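You operate a simulated robot arm through the tools that you are given. There is no shell and no other tool.

Carry out the task below with a simulated robot arm. There is one attempt and no reset: what you move stays moved.

JOB
Switch washer one off and drain it till the sight tube is empty.
Fine: main switch off, water and air shut before the drain opens; shut the drain afterwards.
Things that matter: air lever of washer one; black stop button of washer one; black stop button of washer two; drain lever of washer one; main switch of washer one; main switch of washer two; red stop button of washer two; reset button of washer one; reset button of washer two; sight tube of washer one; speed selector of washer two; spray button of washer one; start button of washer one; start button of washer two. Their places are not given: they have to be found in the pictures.

Only the result counts: the job must be done as asked and must still hold three seconds after the hand-in. Knocking over, shifting, dropping, spilling or breaking anything else fails it.

ROBOT AND FRAMES
A 7-joint arm with a two-finger parallel gripper, fixed in place. Base frame: the origin is at the foot of the arm, x ahead of it, y to its left, z up. Units: m, rad, N and s.
With the tool pointing down near the work surface it reaches from about 0.1 to 0.56 m from the base axis. Its first joint turns from -1.152 to 1.152 rad. Payload 1.57 kg.
Tool frame: the origin (TCP) lies between the finger pads and is the grasp point; the fingertips stand 0.03 m ahead of it; z points along the fingers, y is the line along which they close. The gripper opens to 0.08 m. The fingers are 0.017 m wide and 0.012 m thick; the gripper's body (0.04 by 0.082 m) begins 0.08 m behind the TCP.
Orientation is that of the tool frame in the base frame, as a unit quaternion [x, y, z, w]. With the fingers straight down and closing along the base's y, the tool's x points along the base's -x, its y along +y and its z along -z.

CONTROLS
- The arm moves only by the tool jog_arm. Its argument "increments" is a list of rows, each an object (a shift or turn left out is 0, a gripper value left out holds the last) with "dp": the shift along the tool's x, y, z in m, a list of three; "angular": the turn, a rotation vector about the tool's x, y, z in rad, a list of three; "gripper": the opening in per cent of the stroke, from 0 (shut) to 100 (fully open). In form: [{"dp": [dx, dy, dz], "angular": [ax, ay, az], "gripper": gripper}, ...]. A call has 1 to 20 rows; each row is the pose to reach, as a shift and turn from the pose commanded when the call began, along the tool's axes at that moment. Each row takes 0.2 s and may step no farther than 0.05 m and 0.15 rad from the row before; otherwise, or with a gripper value out of range, the whole call is refused. Where a pose cannot be reached the arm comes as near as it can. A force on the tool above 90 N (or 10 N above the force at the start of the call, whichever is more), or a blocked arm, ends the call early, and 0.2 s more pass. The fingers move at their own pace (about 0.072 m/s each) and stop on an object; they squeeze with about 23 N. The grip force told is the motor's: it shows also when the fingers shut on nothing. Time passes only in rows, and 0.2 s behind the last, so rows that repeat a pose let the fingers close. The reply holds the time, the measured pose of the TCP, the force on the tool along the base axes, the opening and the grip force, in the units named above and with some noise, with the torque about the TCP (base axes, N m) and any sound that the robot's microphone picked up, and new pictures: "pictures" is both (left out), scene, wrist or none.
- Cameras (640 x 400 px; columns grow to the right, rows downward): "scene" is fixed at [0.0763, 0.4451, 1.4079]; the picture's right is [-0.59, -0.81, 0.00], its down [-0.57, 0.41, -0.71] and it looks along [0.58, -0.42, -0.70] (base axes); focal length 361 px, centre (320, 200). "wrist" rides on the gripper at [0.072, -0.007, -0.122] in the tool frame; the picture's right is [0.09, 1.00, 0.00], its down [-0.84, 0.08, -0.54] and it looks along [-0.54, 0.05, 0.84] (tool axes); focal length 238 px, centre (320, 200).
- locate(camera, pixels): for up to 12 pixels [column, row] of the newest picture of that camera ("zoom" is the newest enlarged one), the place [x, y, z] in the base frame of the surface seen there, good to about 0.002 m, but the place of the scene camera against the robot may be out by one fixed shift of up to 0.018 m in any direction. It takes no simulated time.
- zoom(camera, box): a new picture of the part [left, top, right, bottom] of that camera's present view, enlarged. It takes no simulated time.
- job_done(): hands the job in; it is judged then, once.

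Open the gripper and draw the arm clear of the work before you hand the job in, unless the task says otherwise.

The tools are called after ">>>" as a command line: name --argument value ..., lists and objects as JSON in quotes. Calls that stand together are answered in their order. jog_arm: Moves the arm, as the interface text tells. Its arguments: {"type":"object","properties":{"increments":{"type":"array","items":{"type":"object","properties":{"dp":{"type":"array","items":{"type":"number"}},"angular":{"type":"array","items":{"type":"number"}},"gripper":{"type":"number"}}}},"pictures":{"type":"string","enum":["both","scene","wrist","none"]}},"required":["increments"]} The other tools are called the same way: locate (camera, pixels) gives the place of the surface under pixels of a picture; zoom (camera, box) takes an enlarged picture of a part of a camera's view; job_done () hands the job in.

At the start:

```text
t: 0.0
tcp_pos: [0.3736, -0.1079, 0.9381]
tool_rot: [0.0, 1.0, 0.001, 0.0]
ft_force: [-0.6, 0.1, 0.2]
moment: [0.0, 0.0, 0.01]
finger_gap: 0.0797
grip_force: 0.1
```

scene: 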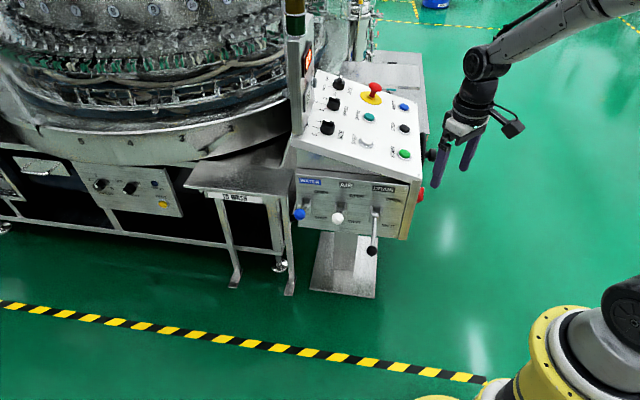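
wrist: 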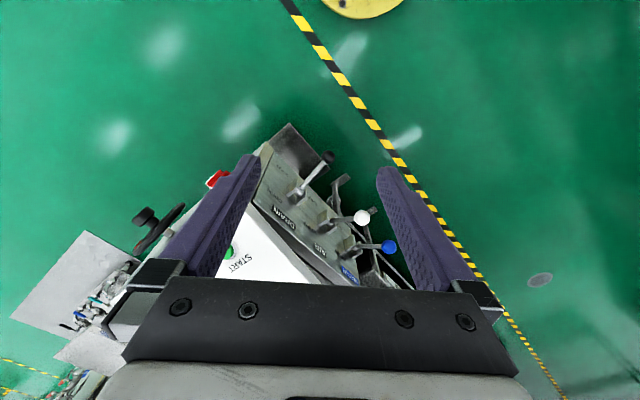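

The scene shows a control desk around (350,140) with three levers (blue 300,214; white 337,218; black 371,250). I zoom in to read the labels.

>>> zoom --camera "scene" --box '[270, 60, 450, 180]'

>>> zoom --camera "scene" --box '[280, 160, 430, 260]'

>>> zoom --camera "scene" --box '[60, 140, 240, 260]'

>>> zoom --camera "wrist" --box '[200, 120, 440, 290]'

```text
3.33 times, centred on (360, 120) of scene
```

zoom: 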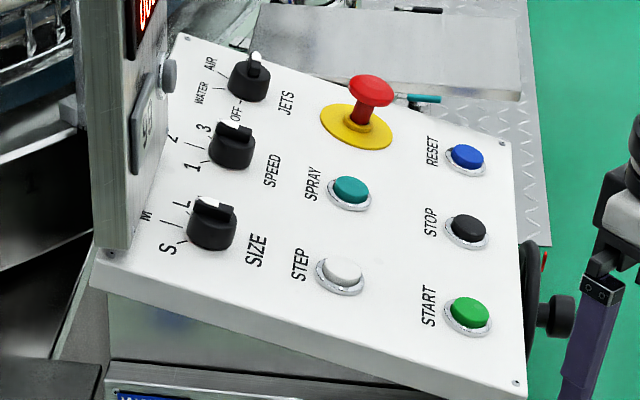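

```text
4.00 times, centred on (355, 210) of scene
```

zoom: 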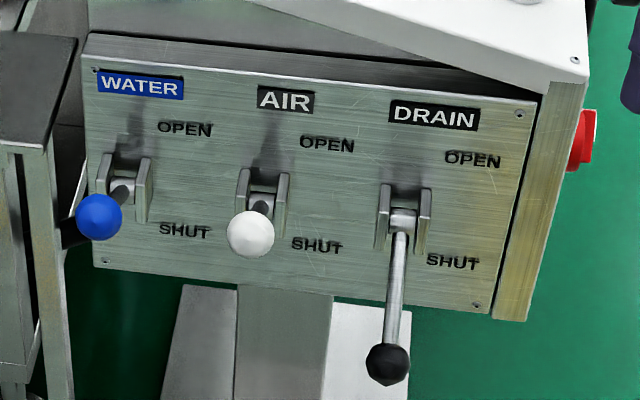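

```text
3.33 times, centred on (150, 200) of scene
```

zoom: 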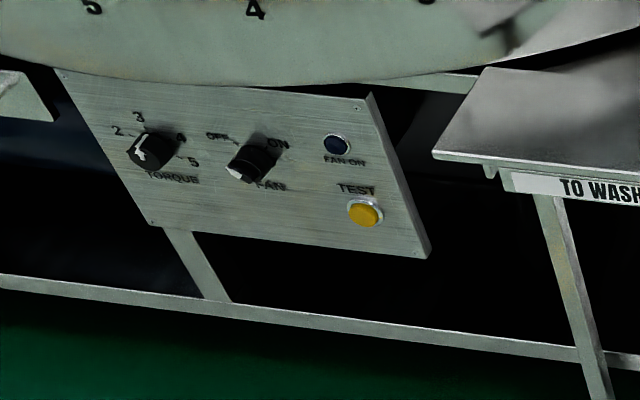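

```text
2.35 times, centred on (320, 205) of wrist
```

zoom: 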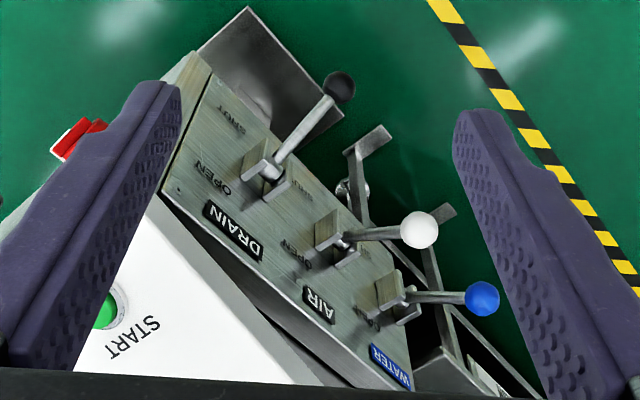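

Main switch seems to be the red item at (420,194); I look at it, the post near (295,30) and the rest of the scene for a second washer and the sight tube.

>>> zoom --camera "scene" --box '[260, 0, 380, 80]'

>>> zoom --camera "scene" --box '[380, 120, 470, 220]'

>>> zoom --camera "wrist" --box '[0, 130, 240, 400]'

>>> zoom --camera "scene" --box '[0, 0, 320, 200]'

>>> locate --camera "scene" --pixels '[[300, 214], [337, 218], [371, 250], [420, 194], [404, 154], [405, 129], [403, 106], [375, 88], [369, 117], [366, 143], [296, 20], [306, 60]]'

```text
5.00 times, centred on (320, 40) of scene
```

zoom: 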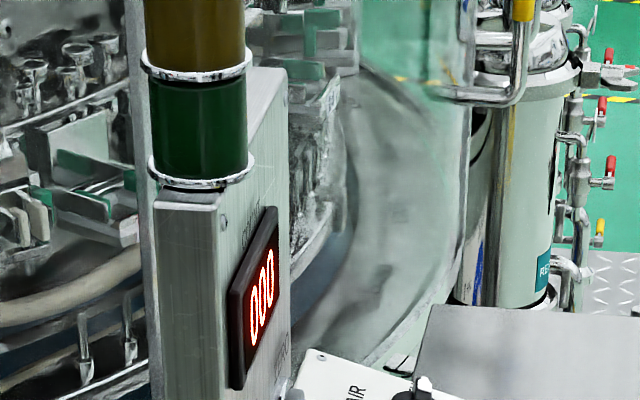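

```text
4.00 times, centred on (425, 170) of scene
```

zoom: 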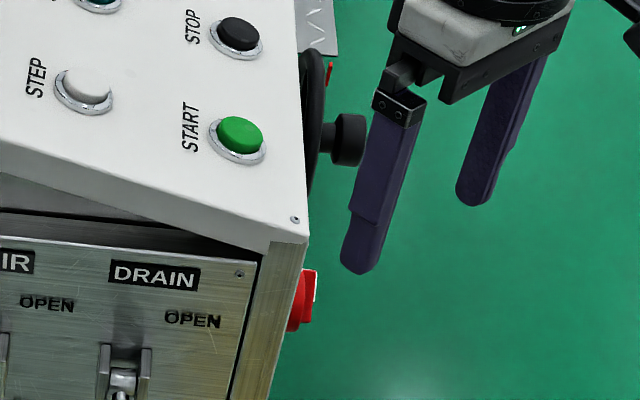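

```text
1.48 times, centred on (120, 265) of wrist
```

zoom: 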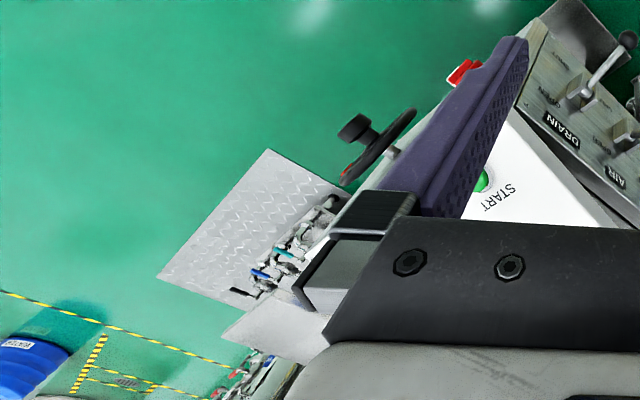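

```text
2.00 times, centred on (160, 100) of scene
```

zoom: 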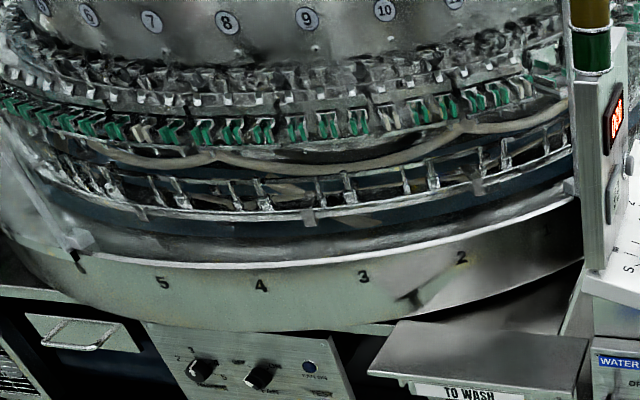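

```text
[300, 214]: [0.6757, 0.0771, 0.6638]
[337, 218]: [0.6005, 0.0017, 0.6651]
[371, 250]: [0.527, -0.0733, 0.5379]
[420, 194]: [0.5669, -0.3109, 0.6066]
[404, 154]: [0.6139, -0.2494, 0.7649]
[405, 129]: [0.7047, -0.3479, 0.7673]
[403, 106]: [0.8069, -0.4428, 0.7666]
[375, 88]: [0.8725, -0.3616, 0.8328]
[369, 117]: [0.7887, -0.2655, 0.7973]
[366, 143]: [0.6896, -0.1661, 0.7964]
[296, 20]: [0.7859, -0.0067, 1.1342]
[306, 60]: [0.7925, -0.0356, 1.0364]
```

The visible desk has levers, buttons and a red switch on its operator side; I can't yet tell which washer it is, nor see the sight tube. I tilt the tool forward in place so the wrist camera sees more of the surroundings.

>>> jog_arm --increments '[{"dp": [0, 0, 0], "angular": [0, -0.14, 0]}, {"dp": [0.02, 0, 0], "angular": [0, -0.28, 0]}, {"dp": [0.04, 0, 0], "angular": [0, -0.42, 0]}, {"dp": [0.06, 0, 0], "angular": [0, -0.56, 0]}, {"dp": [0.08, 0, 0], "angular": [0, -0.7, 0]}]' --pictures "both"

```text
t: 1.2
tcp_pos: [0.2939, -0.1088, 0.9388]
tool_rot: [0.001, 0.939, -0.001, 0.344]
ft_force: [0.4, 0.2, 0.2]
moment: [0.04, 0.0, 0.03]
finger_gap: 0.0802
grip_force: 0.0
```

scene: 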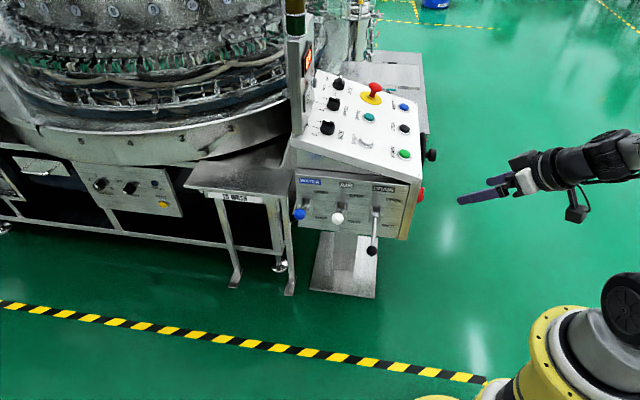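
wrist: 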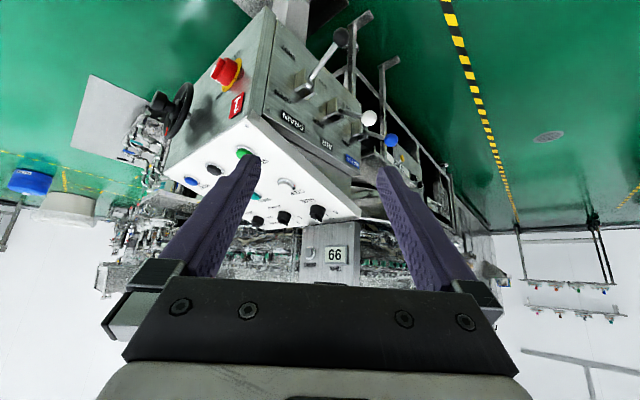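

The upside-down wrist view shows the operator side with a red/yellow main switch (227,72), and a plate "66". I zoom in on these parts.

>>> zoom --camera "wrist" --box '[140, 30, 300, 130]'

>>> zoom --camera "wrist" --box '[220, 130, 400, 290]'

>>> zoom --camera "wrist" --box '[0, 130, 200, 300]'

>>> zoom --camera "wrist" --box '[260, 0, 460, 180]'

>>> locate --camera "wrist" --pixels '[[222, 71], [235, 105], [341, 38], [370, 118], [392, 140], [303, 91], [242, 154], [225, 65], [180, 100], [335, 254], [214, 170], [190, 181]]'

```text
4.00 times, centred on (220, 80) of wrist
```

zoom: 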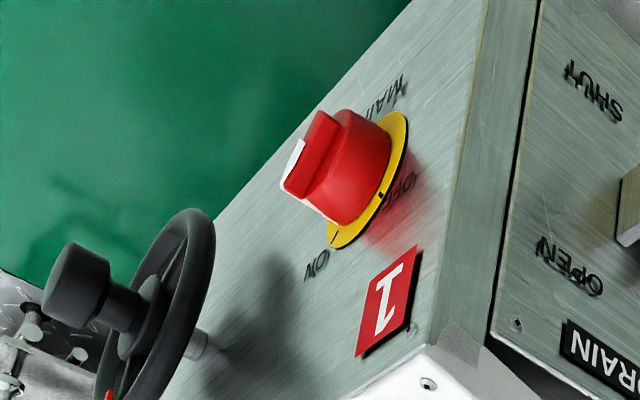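

```text
2.50 times, centred on (310, 210) of wrist
```

zoom: 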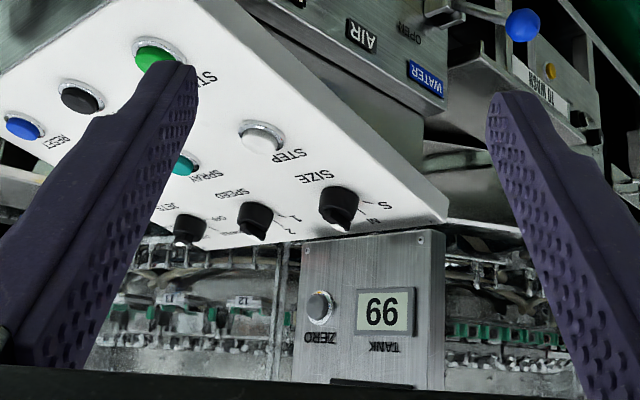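

```text
2.35 times, centred on (100, 215) of wrist
```

zoom: 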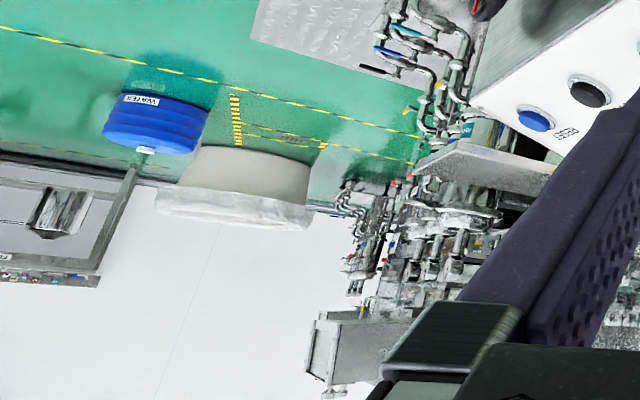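

```text
2.22 times, centred on (360, 90) of wrist
```

zoom: 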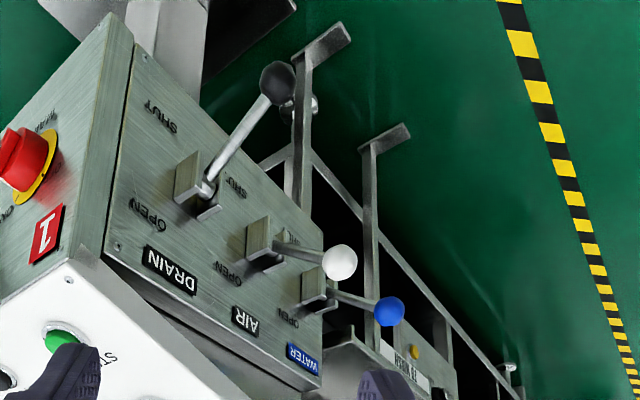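

```text
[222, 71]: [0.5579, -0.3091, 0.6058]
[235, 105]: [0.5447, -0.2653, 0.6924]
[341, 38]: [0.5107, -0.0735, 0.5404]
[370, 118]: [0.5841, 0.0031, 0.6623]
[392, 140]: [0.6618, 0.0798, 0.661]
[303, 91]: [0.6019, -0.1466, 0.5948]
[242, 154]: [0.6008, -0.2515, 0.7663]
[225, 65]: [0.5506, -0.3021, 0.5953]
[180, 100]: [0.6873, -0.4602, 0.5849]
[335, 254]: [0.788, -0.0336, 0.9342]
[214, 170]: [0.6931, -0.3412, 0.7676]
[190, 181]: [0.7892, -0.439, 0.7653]
```

The red plate "1" next to the main switch shows this desk is washer one. Water and air balls (z≈0.66) stand high and the drain ball (z≈0.54) low, so water/air look open and drain shut. I move the camera round to face the operator panel with the main switch.

>>> jog_arm --increments '[{"dp": [0.0106, -0.0364, 0.0138], "angular": [-0.063, 0, -0.075]}, {"dp": [0.0212, -0.0728, 0.0275], "angular": [-0.126, 0, -0.15]}, {"dp": [0.0318, -0.109, 0.0413], "angular": [-0.19, 0, -0.225]}, {"dp": [0.0425, -0.1455, 0.055], "angular": [-0.253, 0, -0.3]}, {"dp": [0.053, -0.182, 0.0688], "angular": [-0.316, 0, -0.375]}, {"dp": [0.0637, -0.218, 0.0825], "angular": [-0.38, 0, -0.45]}, {"dp": [0.0743, -0.2546, 0.0963], "angular": [-0.443, 0, -0.525]}, {"dp": [0.0849, -0.291, 0.11], "angular": [-0.506, 0, -0.6]}]' --pictures "both"

```text
t: 3.0
tcp_pos: [0.3392, -0.3815, 0.7994]
tool_rot: [-0.36, 0.868, 0.131, 0.316]
ft_force: [0.0, -0.4, 0.2]
moment: [-0.03, -0.01, 0.0]
finger_gap: 0.08
grip_force: 0.1
out of reach, approached as far as the arm can: row 6, 7, 8
```

scene: 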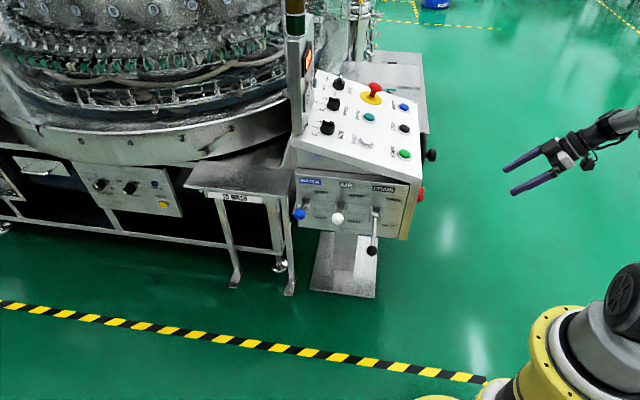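
wrist: 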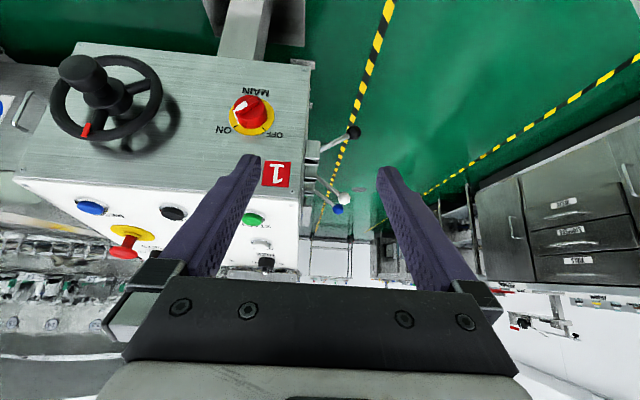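

The operator panel is now in view with the switch at (250,113). I zoom in on the switch and the rest.

>>> zoom --camera "wrist" --box '[200, 70, 320, 200]'

>>> zoom --camera "wrist" --box '[0, 180, 320, 330]'

>>> locate --camera "wrist" --pixels '[[250, 105], [240, 109], [247, 113], [258, 127], [233, 122], [290, 75], [230, 170], [180, 70], [275, 174], [353, 131], [342, 199], [338, 209]]'

```text
3.08 times, centred on (260, 135) of wrist
```

zoom: 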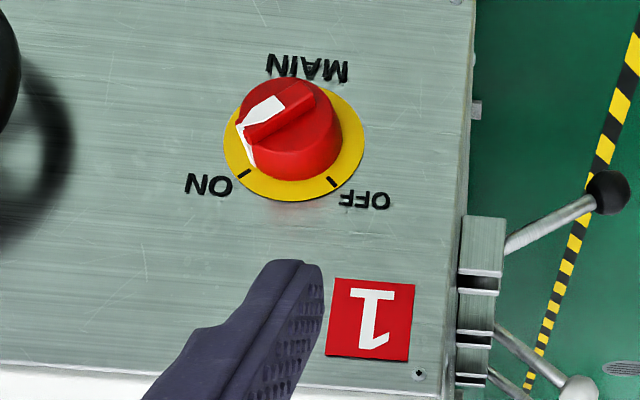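

```text
2.00 times, centred on (160, 255) of wrist
```

zoom: 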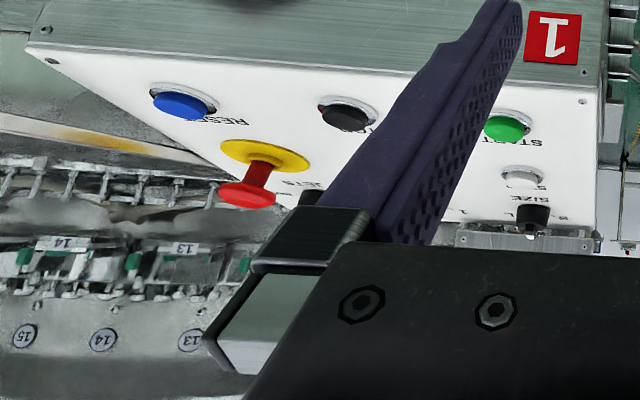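

```text
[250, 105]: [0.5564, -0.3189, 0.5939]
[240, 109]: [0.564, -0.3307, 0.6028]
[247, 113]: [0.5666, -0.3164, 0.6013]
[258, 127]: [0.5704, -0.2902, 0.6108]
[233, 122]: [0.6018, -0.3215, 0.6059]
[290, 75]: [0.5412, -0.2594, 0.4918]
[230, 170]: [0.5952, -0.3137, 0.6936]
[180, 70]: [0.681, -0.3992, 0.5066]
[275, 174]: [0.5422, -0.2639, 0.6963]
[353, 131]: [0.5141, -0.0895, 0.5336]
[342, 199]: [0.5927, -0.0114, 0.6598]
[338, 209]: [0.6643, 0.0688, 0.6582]
```

I zoom further onto the switch and measure pointer and tick positions.

>>> zoom --camera "wrist" --box '[220, 85, 290, 145]'

```text
6.67 times, centred on (255, 115) of wrist
```

zoom: 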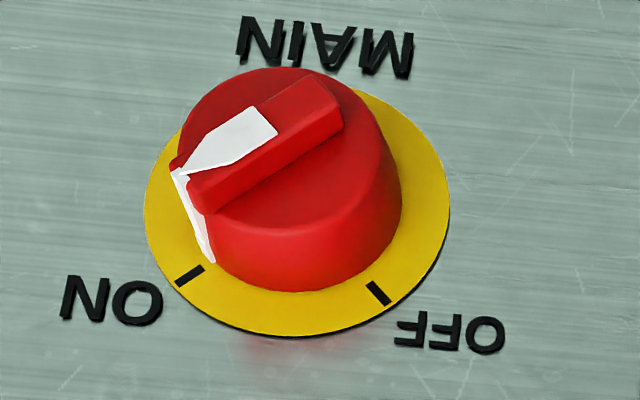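

Pointer sits at ON; OFF tick is the other mark. I locate the ticks, bar and knob edges from this zoom.

>>> locate --camera "zoom" --pixels '[[190, 275], [378, 293], [148, 200], [446, 200], [300, 331], [325, 95], [200, 175], [262, 140], [240, 108], [290, 205], [390, 105], [300, 130]]'

```text
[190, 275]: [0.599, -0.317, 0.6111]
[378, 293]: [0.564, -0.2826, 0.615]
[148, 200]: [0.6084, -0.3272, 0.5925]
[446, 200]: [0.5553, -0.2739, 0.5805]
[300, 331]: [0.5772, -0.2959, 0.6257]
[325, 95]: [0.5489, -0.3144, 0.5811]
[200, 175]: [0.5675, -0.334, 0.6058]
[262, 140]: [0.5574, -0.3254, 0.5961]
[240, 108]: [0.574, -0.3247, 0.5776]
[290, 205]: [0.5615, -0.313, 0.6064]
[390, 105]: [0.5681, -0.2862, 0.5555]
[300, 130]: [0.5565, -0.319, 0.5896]
```

Ticks sit ±45° from up about a knob centre of roughly r=0.624, z=0.588, so OFF is a quarter turn anticlockwise. Before acting I look for the sight tube in the scene, near the tank at (365,20) and below the desk.

>>> zoom --camera "scene" --box '[335, 0, 415, 50]'

>>> zoom --camera "scene" --box '[290, 215, 400, 305]'

>>> zoom --camera "scene" --box '[280, 30, 340, 150]'

>>> zoom --camera "wrist" --box '[180, 0, 340, 100]'

>>> zoom --camera "wrist" --box '[0, 20, 120, 320]'

```text
8.00 times, centred on (375, 25) of scene
```

zoom: 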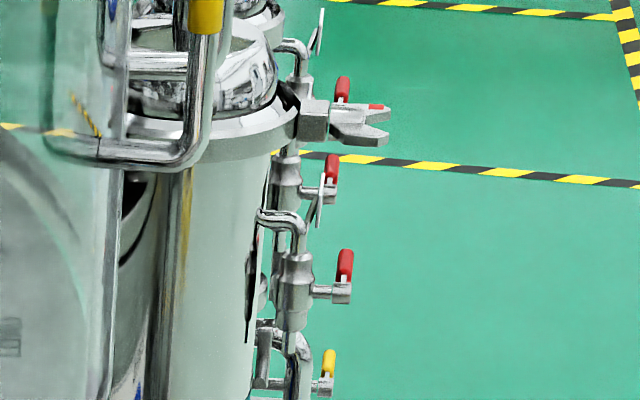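

```text
4.44 times, centred on (345, 260) of scene
```

zoom: 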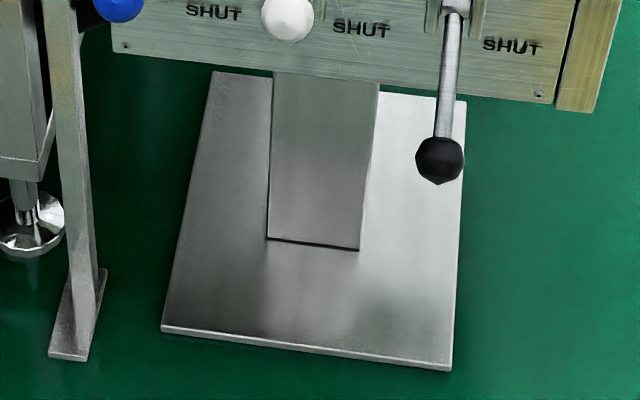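

```text
3.33 times, centred on (310, 90) of scene
```

zoom: 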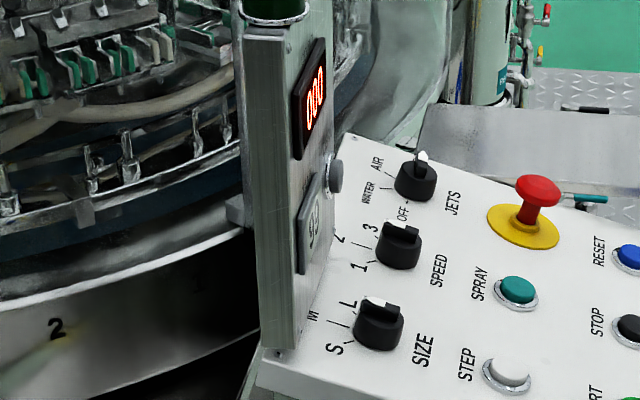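

```text
4.00 times, centred on (260, 50) of wrist
```

zoom: 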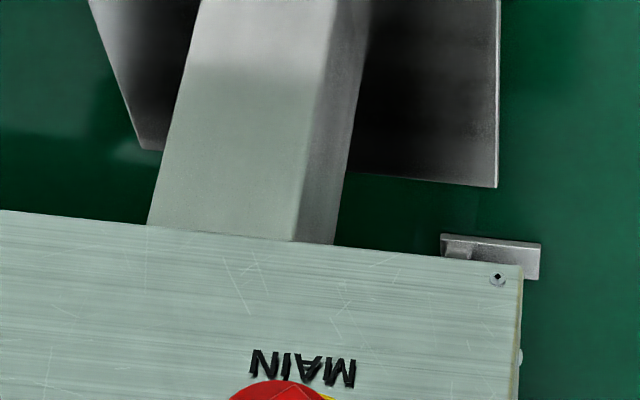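

```text
1.33 times, centred on (60, 170) of wrist
```

zoom: 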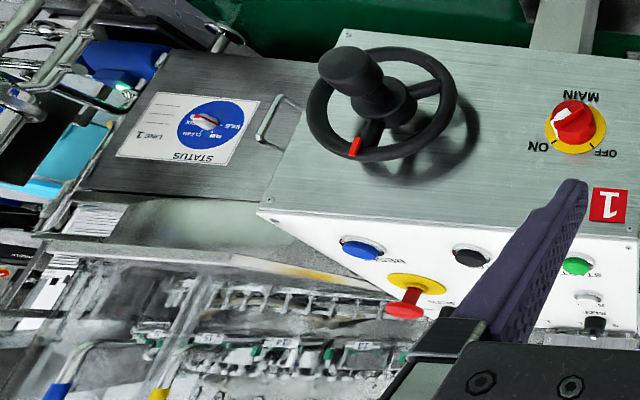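

No tube visible here yet; I'll search again later. Pointer is at ON, so I bring the tool level in front of the switch, about 0.15 m off the panel.

>>> jog_arm --increments '[{"dp": [0.0096, -0.0163, 0.0292], "angular": [0, -0.125, 0]}, {"dp": [0.0193, -0.0325, 0.0584], "angular": [0, -0.25, 0]}, {"dp": [0.0289, -0.0488, 0.0876], "angular": [0, -0.374, 0]}, {"dp": [0.0386, -0.0651, 0.1169], "angular": [0, -0.499, 0]}, {"dp": [0.0482, -0.0814, 0.1461], "angular": [0, -0.624, 0]}, {"dp": [0.0579, -0.0976, 0.1753], "angular": [0, -0.748, 0]}, {"dp": [0.0675, -0.1139, 0.2045], "angular": [0, -0.873, 0]}]' --pictures "both"

```text
t: 4.6
tcp_pos: [0.4304, -0.3215, 0.6541]
tool_rot: [-0.27, 0.652, 0.271, 0.655]
ft_force: [-0.1, -1.0, 0.1]
moment: [-0.02, -0.01, 0.02]
finger_gap: 0.08
grip_force: 0.1
out of reach, approached as far as the arm can: row 1, 2, 5, 6, 7
```

scene: 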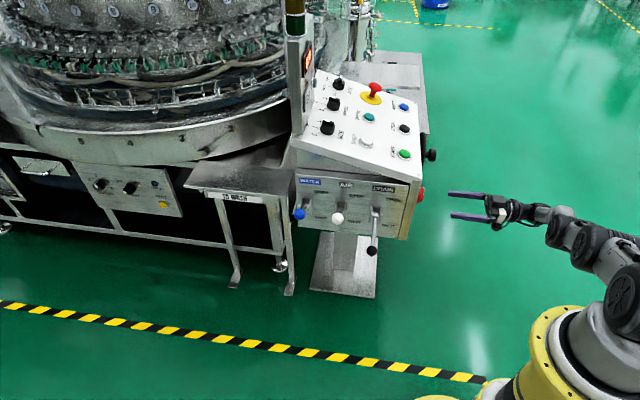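
wrist: 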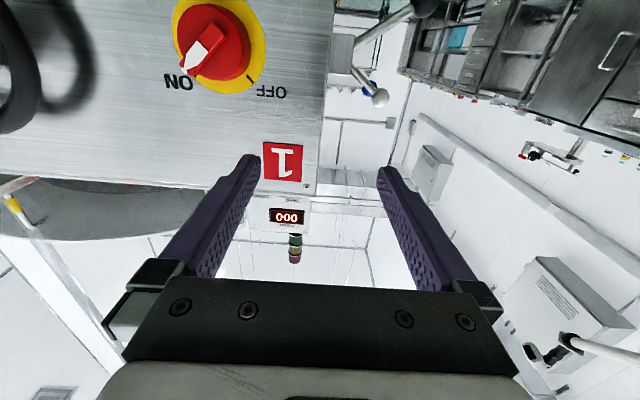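

The tool is level but stopped short at (0.430,-0.322,0.654) by reach. I send a null row to check whether the commanded pose is the clipped one.

>>> jog_arm --increments '[{"dp": [0, 0, 0], "angular": [0, 0, 0]}]' --pictures "none"

>>> locate --camera "wrist" --pixels '[[20, 60], [60, 20], [240, 30], [262, 75], [376, 95], [90, 60], [220, 45], [265, 40]]'

>>> zoom --camera "wrist" --box '[0, 0, 320, 200]'

>>> zoom --camera "wrist" --box '[320, 0, 640, 200]'

```text
t: 5.0
tcp_pos: [0.4313, -0.3216, 0.6539]
tool_rot: [-0.269, 0.653, 0.27, 0.655]
ft_force: [-0.6, -0.7, -0.5]
moment: [0.0, 0.02, 0.01]
finger_gap: 0.0799
grip_force: 0.1
```

```text
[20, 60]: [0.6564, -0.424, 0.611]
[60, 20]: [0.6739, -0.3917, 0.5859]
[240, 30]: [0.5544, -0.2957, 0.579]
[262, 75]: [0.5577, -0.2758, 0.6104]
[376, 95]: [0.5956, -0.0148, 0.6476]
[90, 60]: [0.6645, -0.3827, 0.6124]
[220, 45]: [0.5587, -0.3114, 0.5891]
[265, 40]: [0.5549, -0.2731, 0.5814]
```

```text
2.00 times, centred on (160, 100) of wrist
```

zoom: 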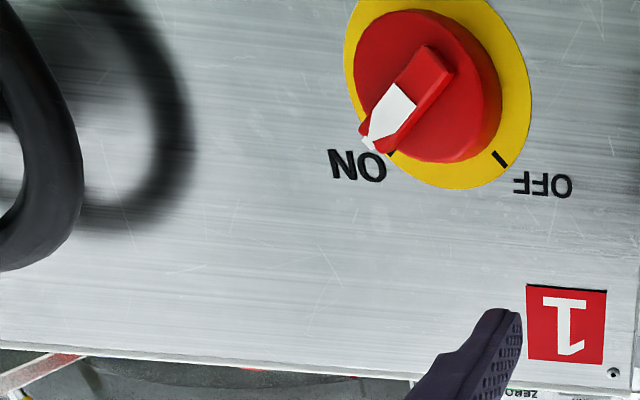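

```text
2.00 times, centred on (480, 100) of wrist
```

zoom: 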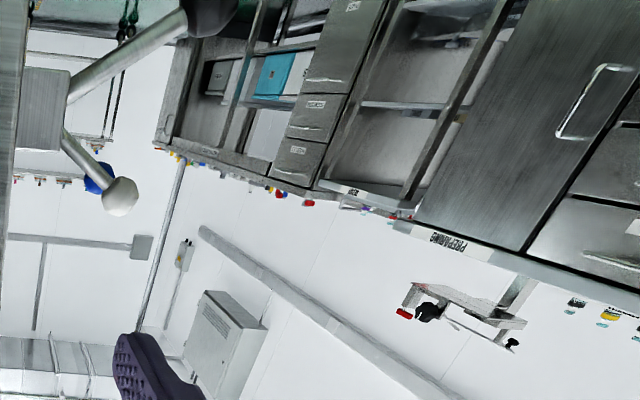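

The null row gave no reach warning, so commands start from the actual pose. Now I roll +45° and move to r≈0.624, z≈0.588 with fingertips ~25 mm in front of the bar.

>>> jog_arm --increments '[{"dp": [0.011, -0.0153, 0.0054], "angular": [0, 0, 0.131]}, {"dp": [0.022, -0.0305, 0.0108], "angular": [0, 0, 0.262]}, {"dp": [0.033, -0.0458, 0.0162], "angular": [0, 0, 0.393]}, {"dp": [0.044, -0.0611, 0.0216], "angular": [0, 0, 0.523]}, {"dp": [0.055, -0.0763, 0.027], "angular": [0, 0, 0.654]}, {"dp": [0.066, -0.0916, 0.0324], "angular": [0, 0, 0.785]}]' --pictures "both"

```text
t: 6.4
tcp_pos: [0.4643, -0.2877, 0.6375]
tool_rot: [-0.011, 0.706, 0.495, 0.507]
ft_force: [0.2, -0.4, -0.3]
moment: [-0.03, -0.01, -0.02]
finger_gap: 0.08
grip_force: 0.0
out of reach, approached as far as the arm can: row 1, 2, 3, 4, 5, 6
```

scene: 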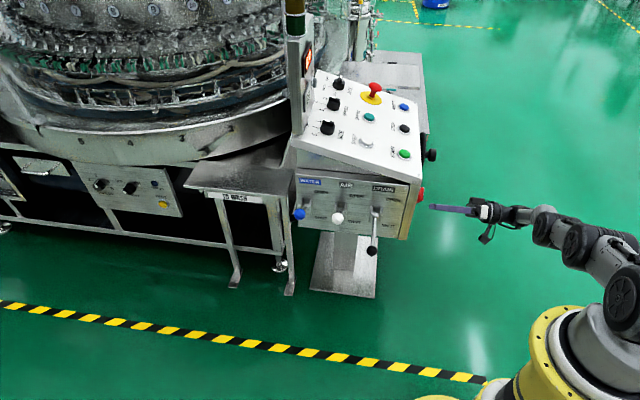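
wrist: 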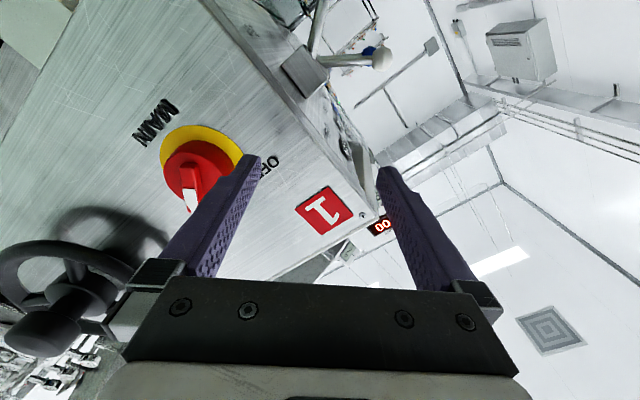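

The arm was clipped at r≈0.53, so a straight-on approach isn't reachable. I measure the arm's own shape in the scene picture to understand its reach.

>>> locate --camera "scene" --pixels '[[535, 365], [560, 345], [600, 330], [625, 300], [610, 255], [580, 243], [548, 225], [515, 215], [487, 211], [450, 208], [430, 395], [470, 330]]'

>>> zoom --camera "scene" --box '[400, 180, 640, 400]'

```text
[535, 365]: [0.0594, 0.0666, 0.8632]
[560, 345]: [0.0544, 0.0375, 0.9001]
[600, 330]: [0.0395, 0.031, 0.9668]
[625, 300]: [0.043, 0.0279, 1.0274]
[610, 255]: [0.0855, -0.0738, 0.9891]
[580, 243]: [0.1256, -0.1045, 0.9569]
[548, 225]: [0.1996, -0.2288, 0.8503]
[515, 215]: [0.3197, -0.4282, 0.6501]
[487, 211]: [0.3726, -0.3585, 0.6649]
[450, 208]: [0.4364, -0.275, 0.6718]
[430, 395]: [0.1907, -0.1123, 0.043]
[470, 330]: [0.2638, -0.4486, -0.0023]
```

```text
1.82 times, centred on (520, 290) of scene
```

zoom: 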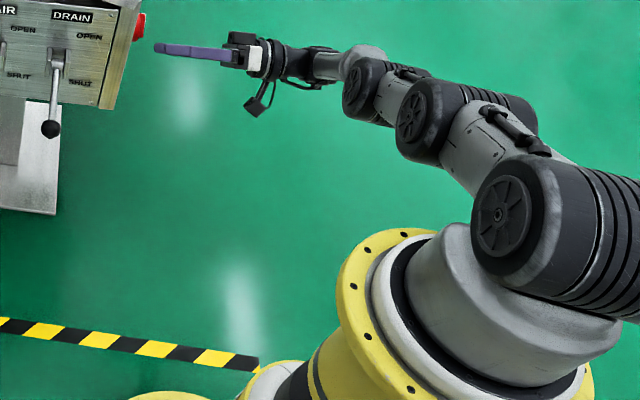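

The arm hangs from a trunk with its shoulder near z≈1.0, so reach at the switch is tight. I yaw the tool 20° to the right and pitch 12° down, which should bring the wrist nearer the base, and go to a pre-grasp ~4 cm before the knob.

>>> jog_arm --increments '[{"dp": [-0.0045, -0.0147, -0.0038], "angular": [0.0804, -0.0184, 0]}, {"dp": [-0.0091, -0.0293, -0.0076], "angular": [0.1608, -0.0368, 0]}, {"dp": [-0.0136, -0.044, -0.0115], "angular": [0.2412, -0.0552, 0]}, {"dp": [-0.0182, -0.0586, -0.0153], "angular": [0.3216, -0.0736, 0]}, {"dp": [-0.0227, -0.0733, -0.0191], "angular": [0.402, -0.092, 0]}]' --pictures "both"

```text
t: 7.6
tcp_pos: [0.4978, -0.3536, 0.6052]
tool_rot: [0.123, 0.768, 0.35, 0.522]
ft_force: [-0.1, 0.1, -0.9]
moment: [-0.02, 0.0, -0.01]
finger_gap: 0.0799
grip_force: 0.0
```

scene: 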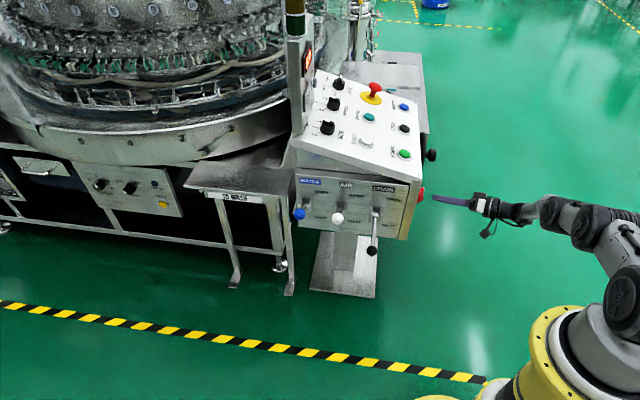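
wrist: 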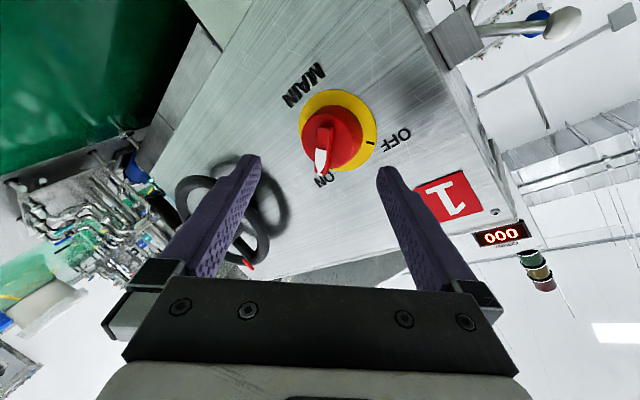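

The pre-grasp pose was reached and the bar (325,145) lies between the fingers in view. I measure the knob again closely from here.

>>> zoom --camera "wrist" --box '[290, 80, 390, 195]'

```text
3.48 times, centred on (340, 138) of wrist
```

zoom: 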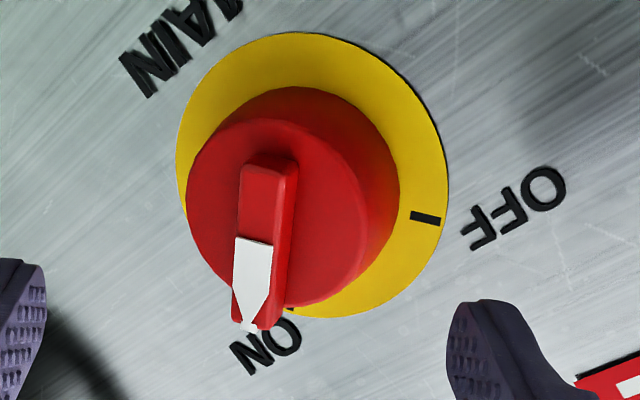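

>>> locate --camera "zoom" --pixels '[[263, 168], [240, 190], [277, 195], [258, 215], [250, 270], [250, 325], [236, 300], [268, 290], [220, 210], [330, 210], [200, 190], [360, 200]]'

```text
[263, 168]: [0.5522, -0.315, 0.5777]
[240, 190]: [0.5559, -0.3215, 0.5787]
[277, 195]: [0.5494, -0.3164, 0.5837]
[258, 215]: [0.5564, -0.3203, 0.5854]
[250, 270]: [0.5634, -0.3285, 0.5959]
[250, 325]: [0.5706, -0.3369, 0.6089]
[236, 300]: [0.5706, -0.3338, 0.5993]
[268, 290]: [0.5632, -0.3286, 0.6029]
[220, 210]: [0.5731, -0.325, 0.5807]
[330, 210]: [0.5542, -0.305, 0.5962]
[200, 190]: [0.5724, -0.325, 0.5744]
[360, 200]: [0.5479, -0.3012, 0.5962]
```

Knob centre ≈(r 0.624, z 0.589), bar front u≈0.166, face u≈0.1755, bar ~10 mm thick. With the tilted tool a straddle grip would bind, so I'll push the bar's pointer end round with closed fingers: first roll −90° and close the gripper here.

>>> jog_arm --increments '[{"angular": [0, 0, -0.143], "gripper": 0}, {"angular": [0, 0, -0.286]}, {"angular": [0, 0, -0.428]}, {"angular": [0, 0, -0.571]}, {"angular": [0, 0, -0.714]}, {"angular": [0, 0, -0.857]}, {"angular": [0, 0, -1.0]}, {"angular": [0, 0, -1.142]}, {"angular": [0, 0, -1.285]}, {"angular": [0, 0, -1.428]}, {"angular": [0, 0, -1.571]}]' --pictures "both"

```text
t: 10.0
tcp_pos: [0.4996, -0.3554, 0.6014]
tool_rot: [-0.443, 0.64, -0.107, 0.619]
ft_force: [-0.5, 0.4, 0.2]
moment: [-0.01, -0.01, 0.0]
finger_gap: 0.0
grip_force: 21.1
out of reach, approached as far as the arm can: row 11
```

scene: 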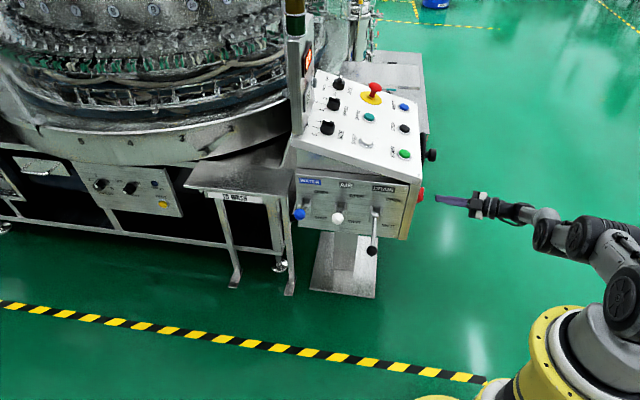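
wrist: 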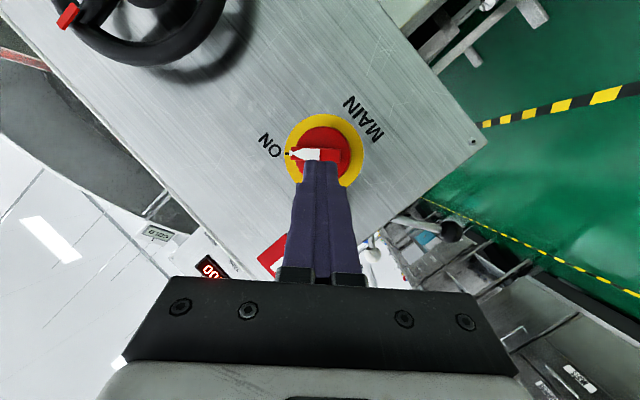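

Row 11 was clipped slightly but the roll is ≈−45° as wanted; the closed fingertips sit in front of the knob. I tilt a bit more (yaw −5°, pitch +3°) for reach margin and move right to the standoff beside the pointer end.

>>> jog_arm --increments '[{"dp": [0.0058, -0.009, 0.0114], "angular": [0.0078, 0.0323, 0.006]}, {"dp": [0.0116, -0.0181, 0.0227], "angular": [0.0156, 0.0647, 0.012]}, {"dp": [0.0174, -0.0271, 0.0341], "angular": [0.0234, 0.097, 0.018]}]' --pictures "both"

```text
t: 10.8
tcp_pos: [0.5423, -0.3678, 0.6055]
tool_rot: [-0.437, 0.662, -0.146, 0.591]
ft_force: [0.0, 0.1, 0.7]
moment: [0.02, -0.02, 0.03]
finger_gap: 0.0001
grip_force: 21.4
out of reach, approached as far as the arm can: row 3
```

scene: 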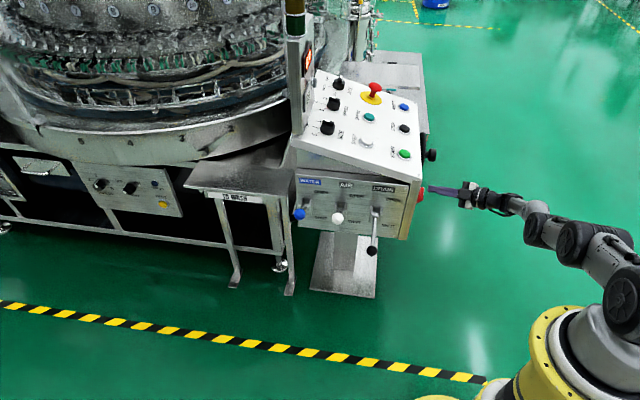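
wrist: 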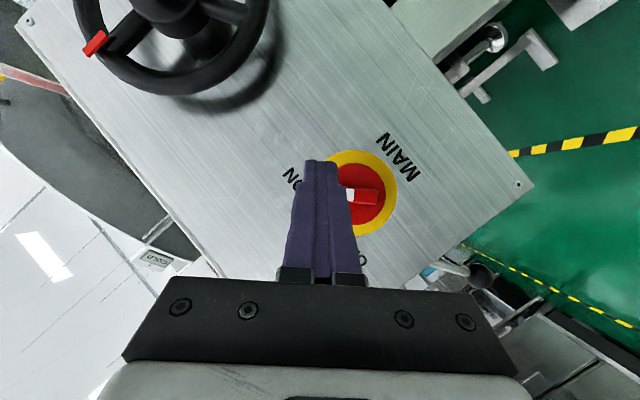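

Fingertips are right next to the pointer end (tip at (320,162)). I check the tip's and bar's measured positions before going in.

>>> locate --camera "wrist" --pixels '[[308, 164], [320, 164], [334, 166], [336, 172], [340, 185], [353, 195], [372, 197], [365, 190]]'

>>> zoom --camera "wrist" --box '[270, 130, 420, 250]'

```text
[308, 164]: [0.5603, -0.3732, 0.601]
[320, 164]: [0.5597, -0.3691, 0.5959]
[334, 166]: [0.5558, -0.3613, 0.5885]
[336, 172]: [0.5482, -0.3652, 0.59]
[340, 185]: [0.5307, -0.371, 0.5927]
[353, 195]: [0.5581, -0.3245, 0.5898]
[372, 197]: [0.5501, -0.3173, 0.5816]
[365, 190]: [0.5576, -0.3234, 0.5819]
```

```text
3.33 times, centred on (345, 190) of wrist
```

zoom: 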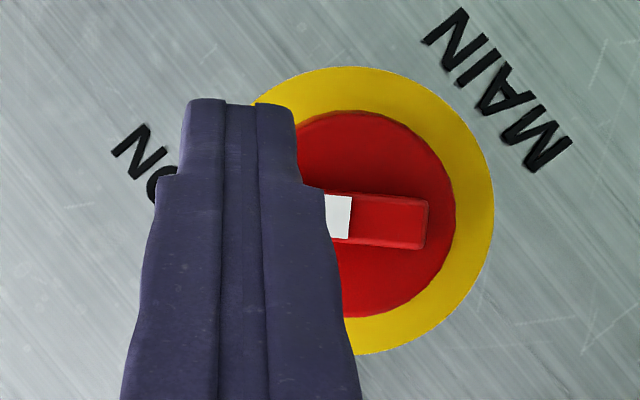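

The geometry checks out: after moving in, the block's face will be ~4 mm off the bar side with ~7 mm overlap in depth. I move in along the knob axis.

>>> jog_arm --increments '[{"dp": [-0.002, 0.002, 0.006]}, {"dp": [-0.004, 0.004, 0.012]}, {"dp": [-0.0059, 0.0059, 0.0181]}]' --pictures "wrist"

```text
t: 11.6
tcp_pos: [0.5538, -0.3532, 0.602]
tool_rot: [-0.437, 0.662, -0.147, 0.591]
ft_force: [0.0, -0.4, 0.0]
moment: [0.03, 0.04, 0.0]
finger_gap: 0.0
grip_force: 21.3
```

wrist: 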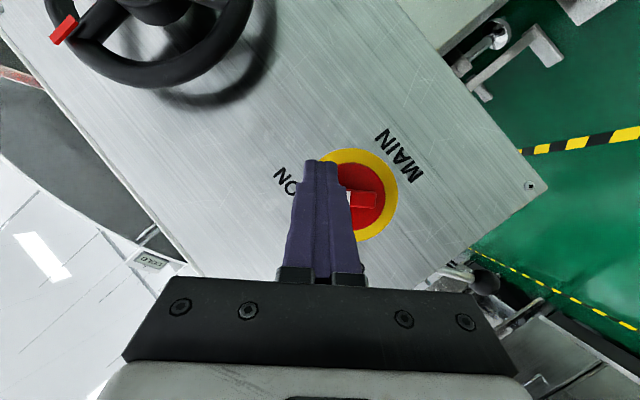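

Fingertips are in place beside the bar with no contact force. I now sweep the block along the arc to push the pointer from ON toward OFF.

>>> jog_arm --increments '[{"dp": [-0.0035, -0.0023, -0.0016]}, {"dp": [-0.0062, -0.0026, -0.003]}, {"dp": [-0.0089, -0.0029, -0.0044]}, {"dp": [-0.0115, -0.0021, -0.006]}, {"dp": [-0.014, -0.0012, -0.0075]}, {"dp": [-0.0161, 0.0006, -0.0089]}, {"dp": [-0.0182, 0.0024, -0.0102]}, {"dp": [-0.0194, 0.0051, -0.0112]}, {"dp": [-0.0206, 0.0078, -0.0122]}]' --pictures "wrist"

```text
t: 13.6
tcp_pos: [0.5509, -0.3534, 0.6034]
tool_rot: [-0.437, 0.662, -0.145, 0.591]
ft_force: [-0.3, 0.1, 0.2]
moment: [0.0, 0.0, 0.04]
finger_gap: 0.0003
grip_force: 21.0
out of reach, approached as far as the arm can: row 3, 4, 5, 6, 7, 8, 9
```

wrist: 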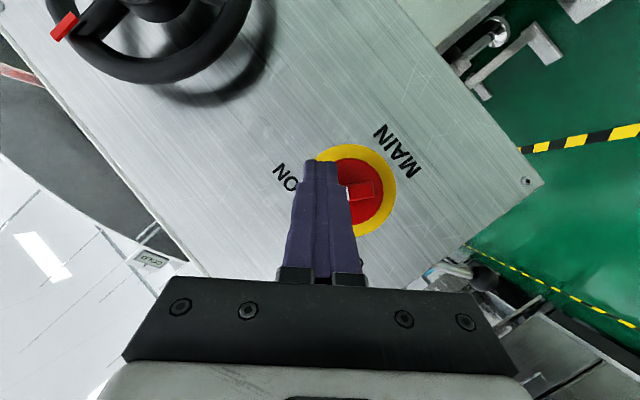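

The path was refused from row 3 with no force, so a wrist joint is at its limit at this roll. I back out 3 cm and roll back by about +0.75 rad, giving the wrist margin.

>>> jog_arm --increments '[{"dp": [0.007, -0.0018, -0.0131]}, {"dp": [0.0142, -0.0036, -0.0262]}, {"dp": [0.0142, -0.0036, -0.0262], "angular": [0, 0, 0.15]}, {"dp": [0.0142, -0.0036, -0.0262], "angular": [0, 0, 0.3]}, {"dp": [0.0142, -0.0036, -0.0262], "angular": [0, 0, 0.45]}, {"dp": [0.0142, -0.0036, -0.0262], "angular": [0, 0, 0.6]}, {"dp": [0.0142, -0.0036, -0.0262], "angular": [0, 0, 0.75]}]' --pictures "wrist"

```text
t: 15.2
tcp_pos: [0.5305, -0.3723, 0.6041]
tool_rot: [-0.164, 0.776, 0.082, 0.604]
ft_force: [-0.8, 0.3, 0.0]
moment: [0.01, -0.04, -0.03]
finger_gap: 0.0003
grip_force: 20.8
```

wrist: 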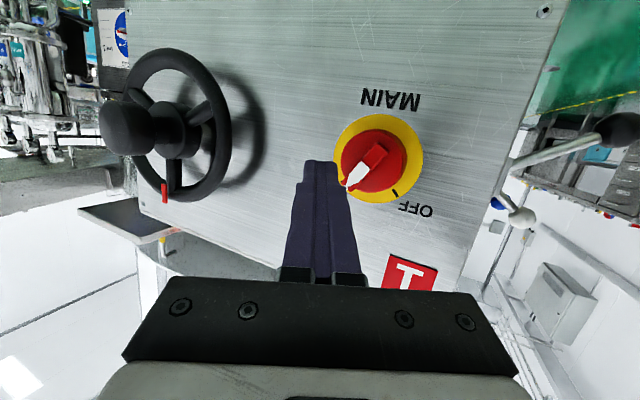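

Now nothing is flagged. I test the planned push path here at standoff (out to the end point and back to the start point) before going in.

>>> jog_arm --increments '[{"dp": [-0.0055, 0.0112, -0.0069]}, {"dp": [-0.011, 0.0223, -0.0138]}, {"dp": [-0.0033, 0.0147, -0.0079]}, {"dp": [0.0045, 0.0071, -0.002]}, {"dp": [0.0122, -0.0005, 0.0039]}]' --pictures "wrist"

```text
t: 16.4
tcp_pos: [0.5243, -0.3663, 0.5989]
tool_rot: [-0.165, 0.776, 0.081, 0.604]
ft_force: [0.5, 0.6, 0.4]
moment: [0.02, 0.0, -0.05]
finger_gap: 0.0
grip_force: 21.3
out of reach, approached as far as the arm can: row 5
```

wrist: 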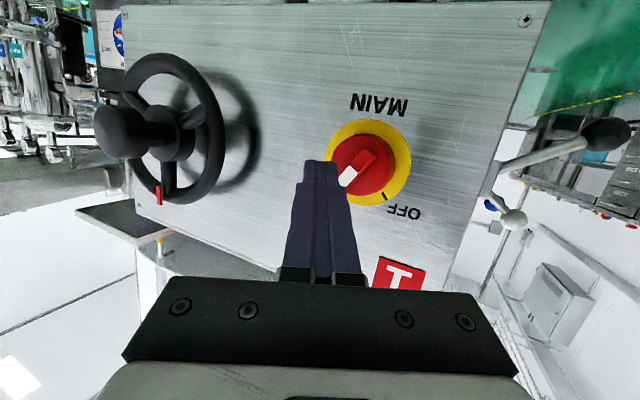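

Only the lower-right start point is just beyond reach. I yaw another −5° (more toward the right) to gain reach and go to that start point at standoff.

>>> jog_arm --increments '[{"dp": [0, 0, 0], "angular": [0.042, 0.0031, 0.0112]}, {"dp": [0, 0, 0], "angular": [0.0839, 0.0062, 0.0225]}, {"dp": [0.0034, -0.0031, 0.0025], "angular": [0.0839, 0.0062, 0.0225]}, {"dp": [0.0068, -0.0062, 0.005], "angular": [0.0839, 0.0062, 0.0225]}]' --pictures "wrist"

```text
t: 17.4
tcp_pos: [0.5287, -0.3725, 0.5922]
tool_rot: [-0.13, 0.782, 0.054, 0.607]
ft_force: [0.4, 0.4, 0.8]
moment: [-0.02, 0.01, 0.02]
finger_gap: 0.0001
grip_force: 21.1
```

wrist: 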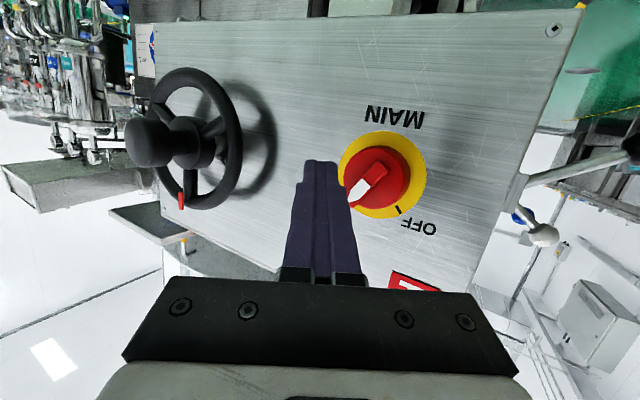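

At the start point with ~6 mm clearance from the bar side. I move straight in along the knob axis by 3 cm.

>>> jog_arm --increments '[{"dp": [-0.0026, 0.005, 0.0085]}, {"dp": [-0.0053, 0.01, 0.0169]}, {"dp": [-0.0079, 0.0149, 0.0254]}]' --pictures "wrist"

```text
t: 18.2
tcp_pos: [0.5505, -0.351, 0.5918]
tool_rot: [-0.13, 0.783, 0.053, 0.606]
ft_force: [1.2, 0.2, -0.1]
moment: [0.01, 0.0, -0.03]
finger_gap: 0.0001
grip_force: 21.3
```

wrist: 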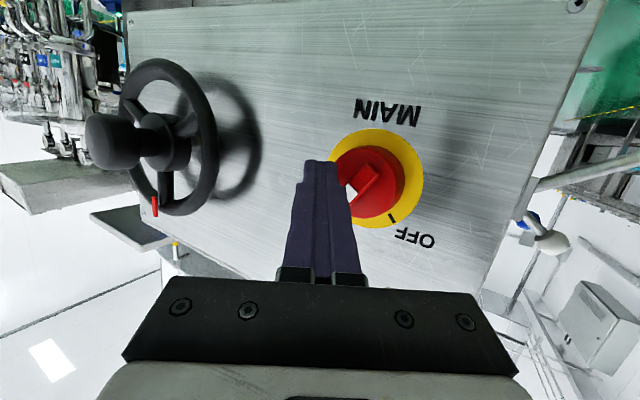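

In depth with almost no force. Now I push along the arc in small steps.

>>> jog_arm --increments '[{"dp": [-0.002, 0.0016, -0.0015]}, {"dp": [-0.0039, 0.0031, -0.003]}, {"dp": [-0.0062, 0.0045, -0.0046]}, {"dp": [-0.0084, 0.0059, -0.0061]}, {"dp": [-0.0097, 0.0082, -0.0078]}, {"dp": [-0.0109, 0.0104, -0.0095]}, {"dp": [-0.0139, 0.0108, -0.0107]}, {"dp": [-0.0169, 0.0112, -0.0119]}, {"dp": [-0.0207, 0.012, -0.0136]}, {"dp": [-0.0245, 0.0128, -0.0152]}]' --pictures "wrist"

```text
t: 20.4
tcp_pos: [0.5369, -0.3392, 0.6181]
tool_rot: [-0.13, 0.783, 0.055, 0.606]
ft_force: [0.4, -0.1, 0.0]
moment: [-0.01, 0.0, 0.05]
finger_gap: 0.0001
grip_force: 21.2
```

wrist: 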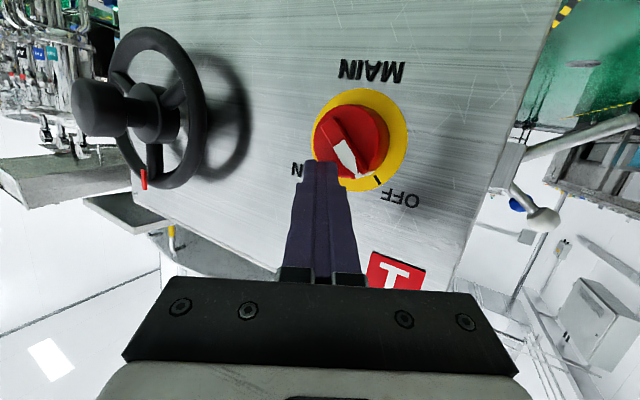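

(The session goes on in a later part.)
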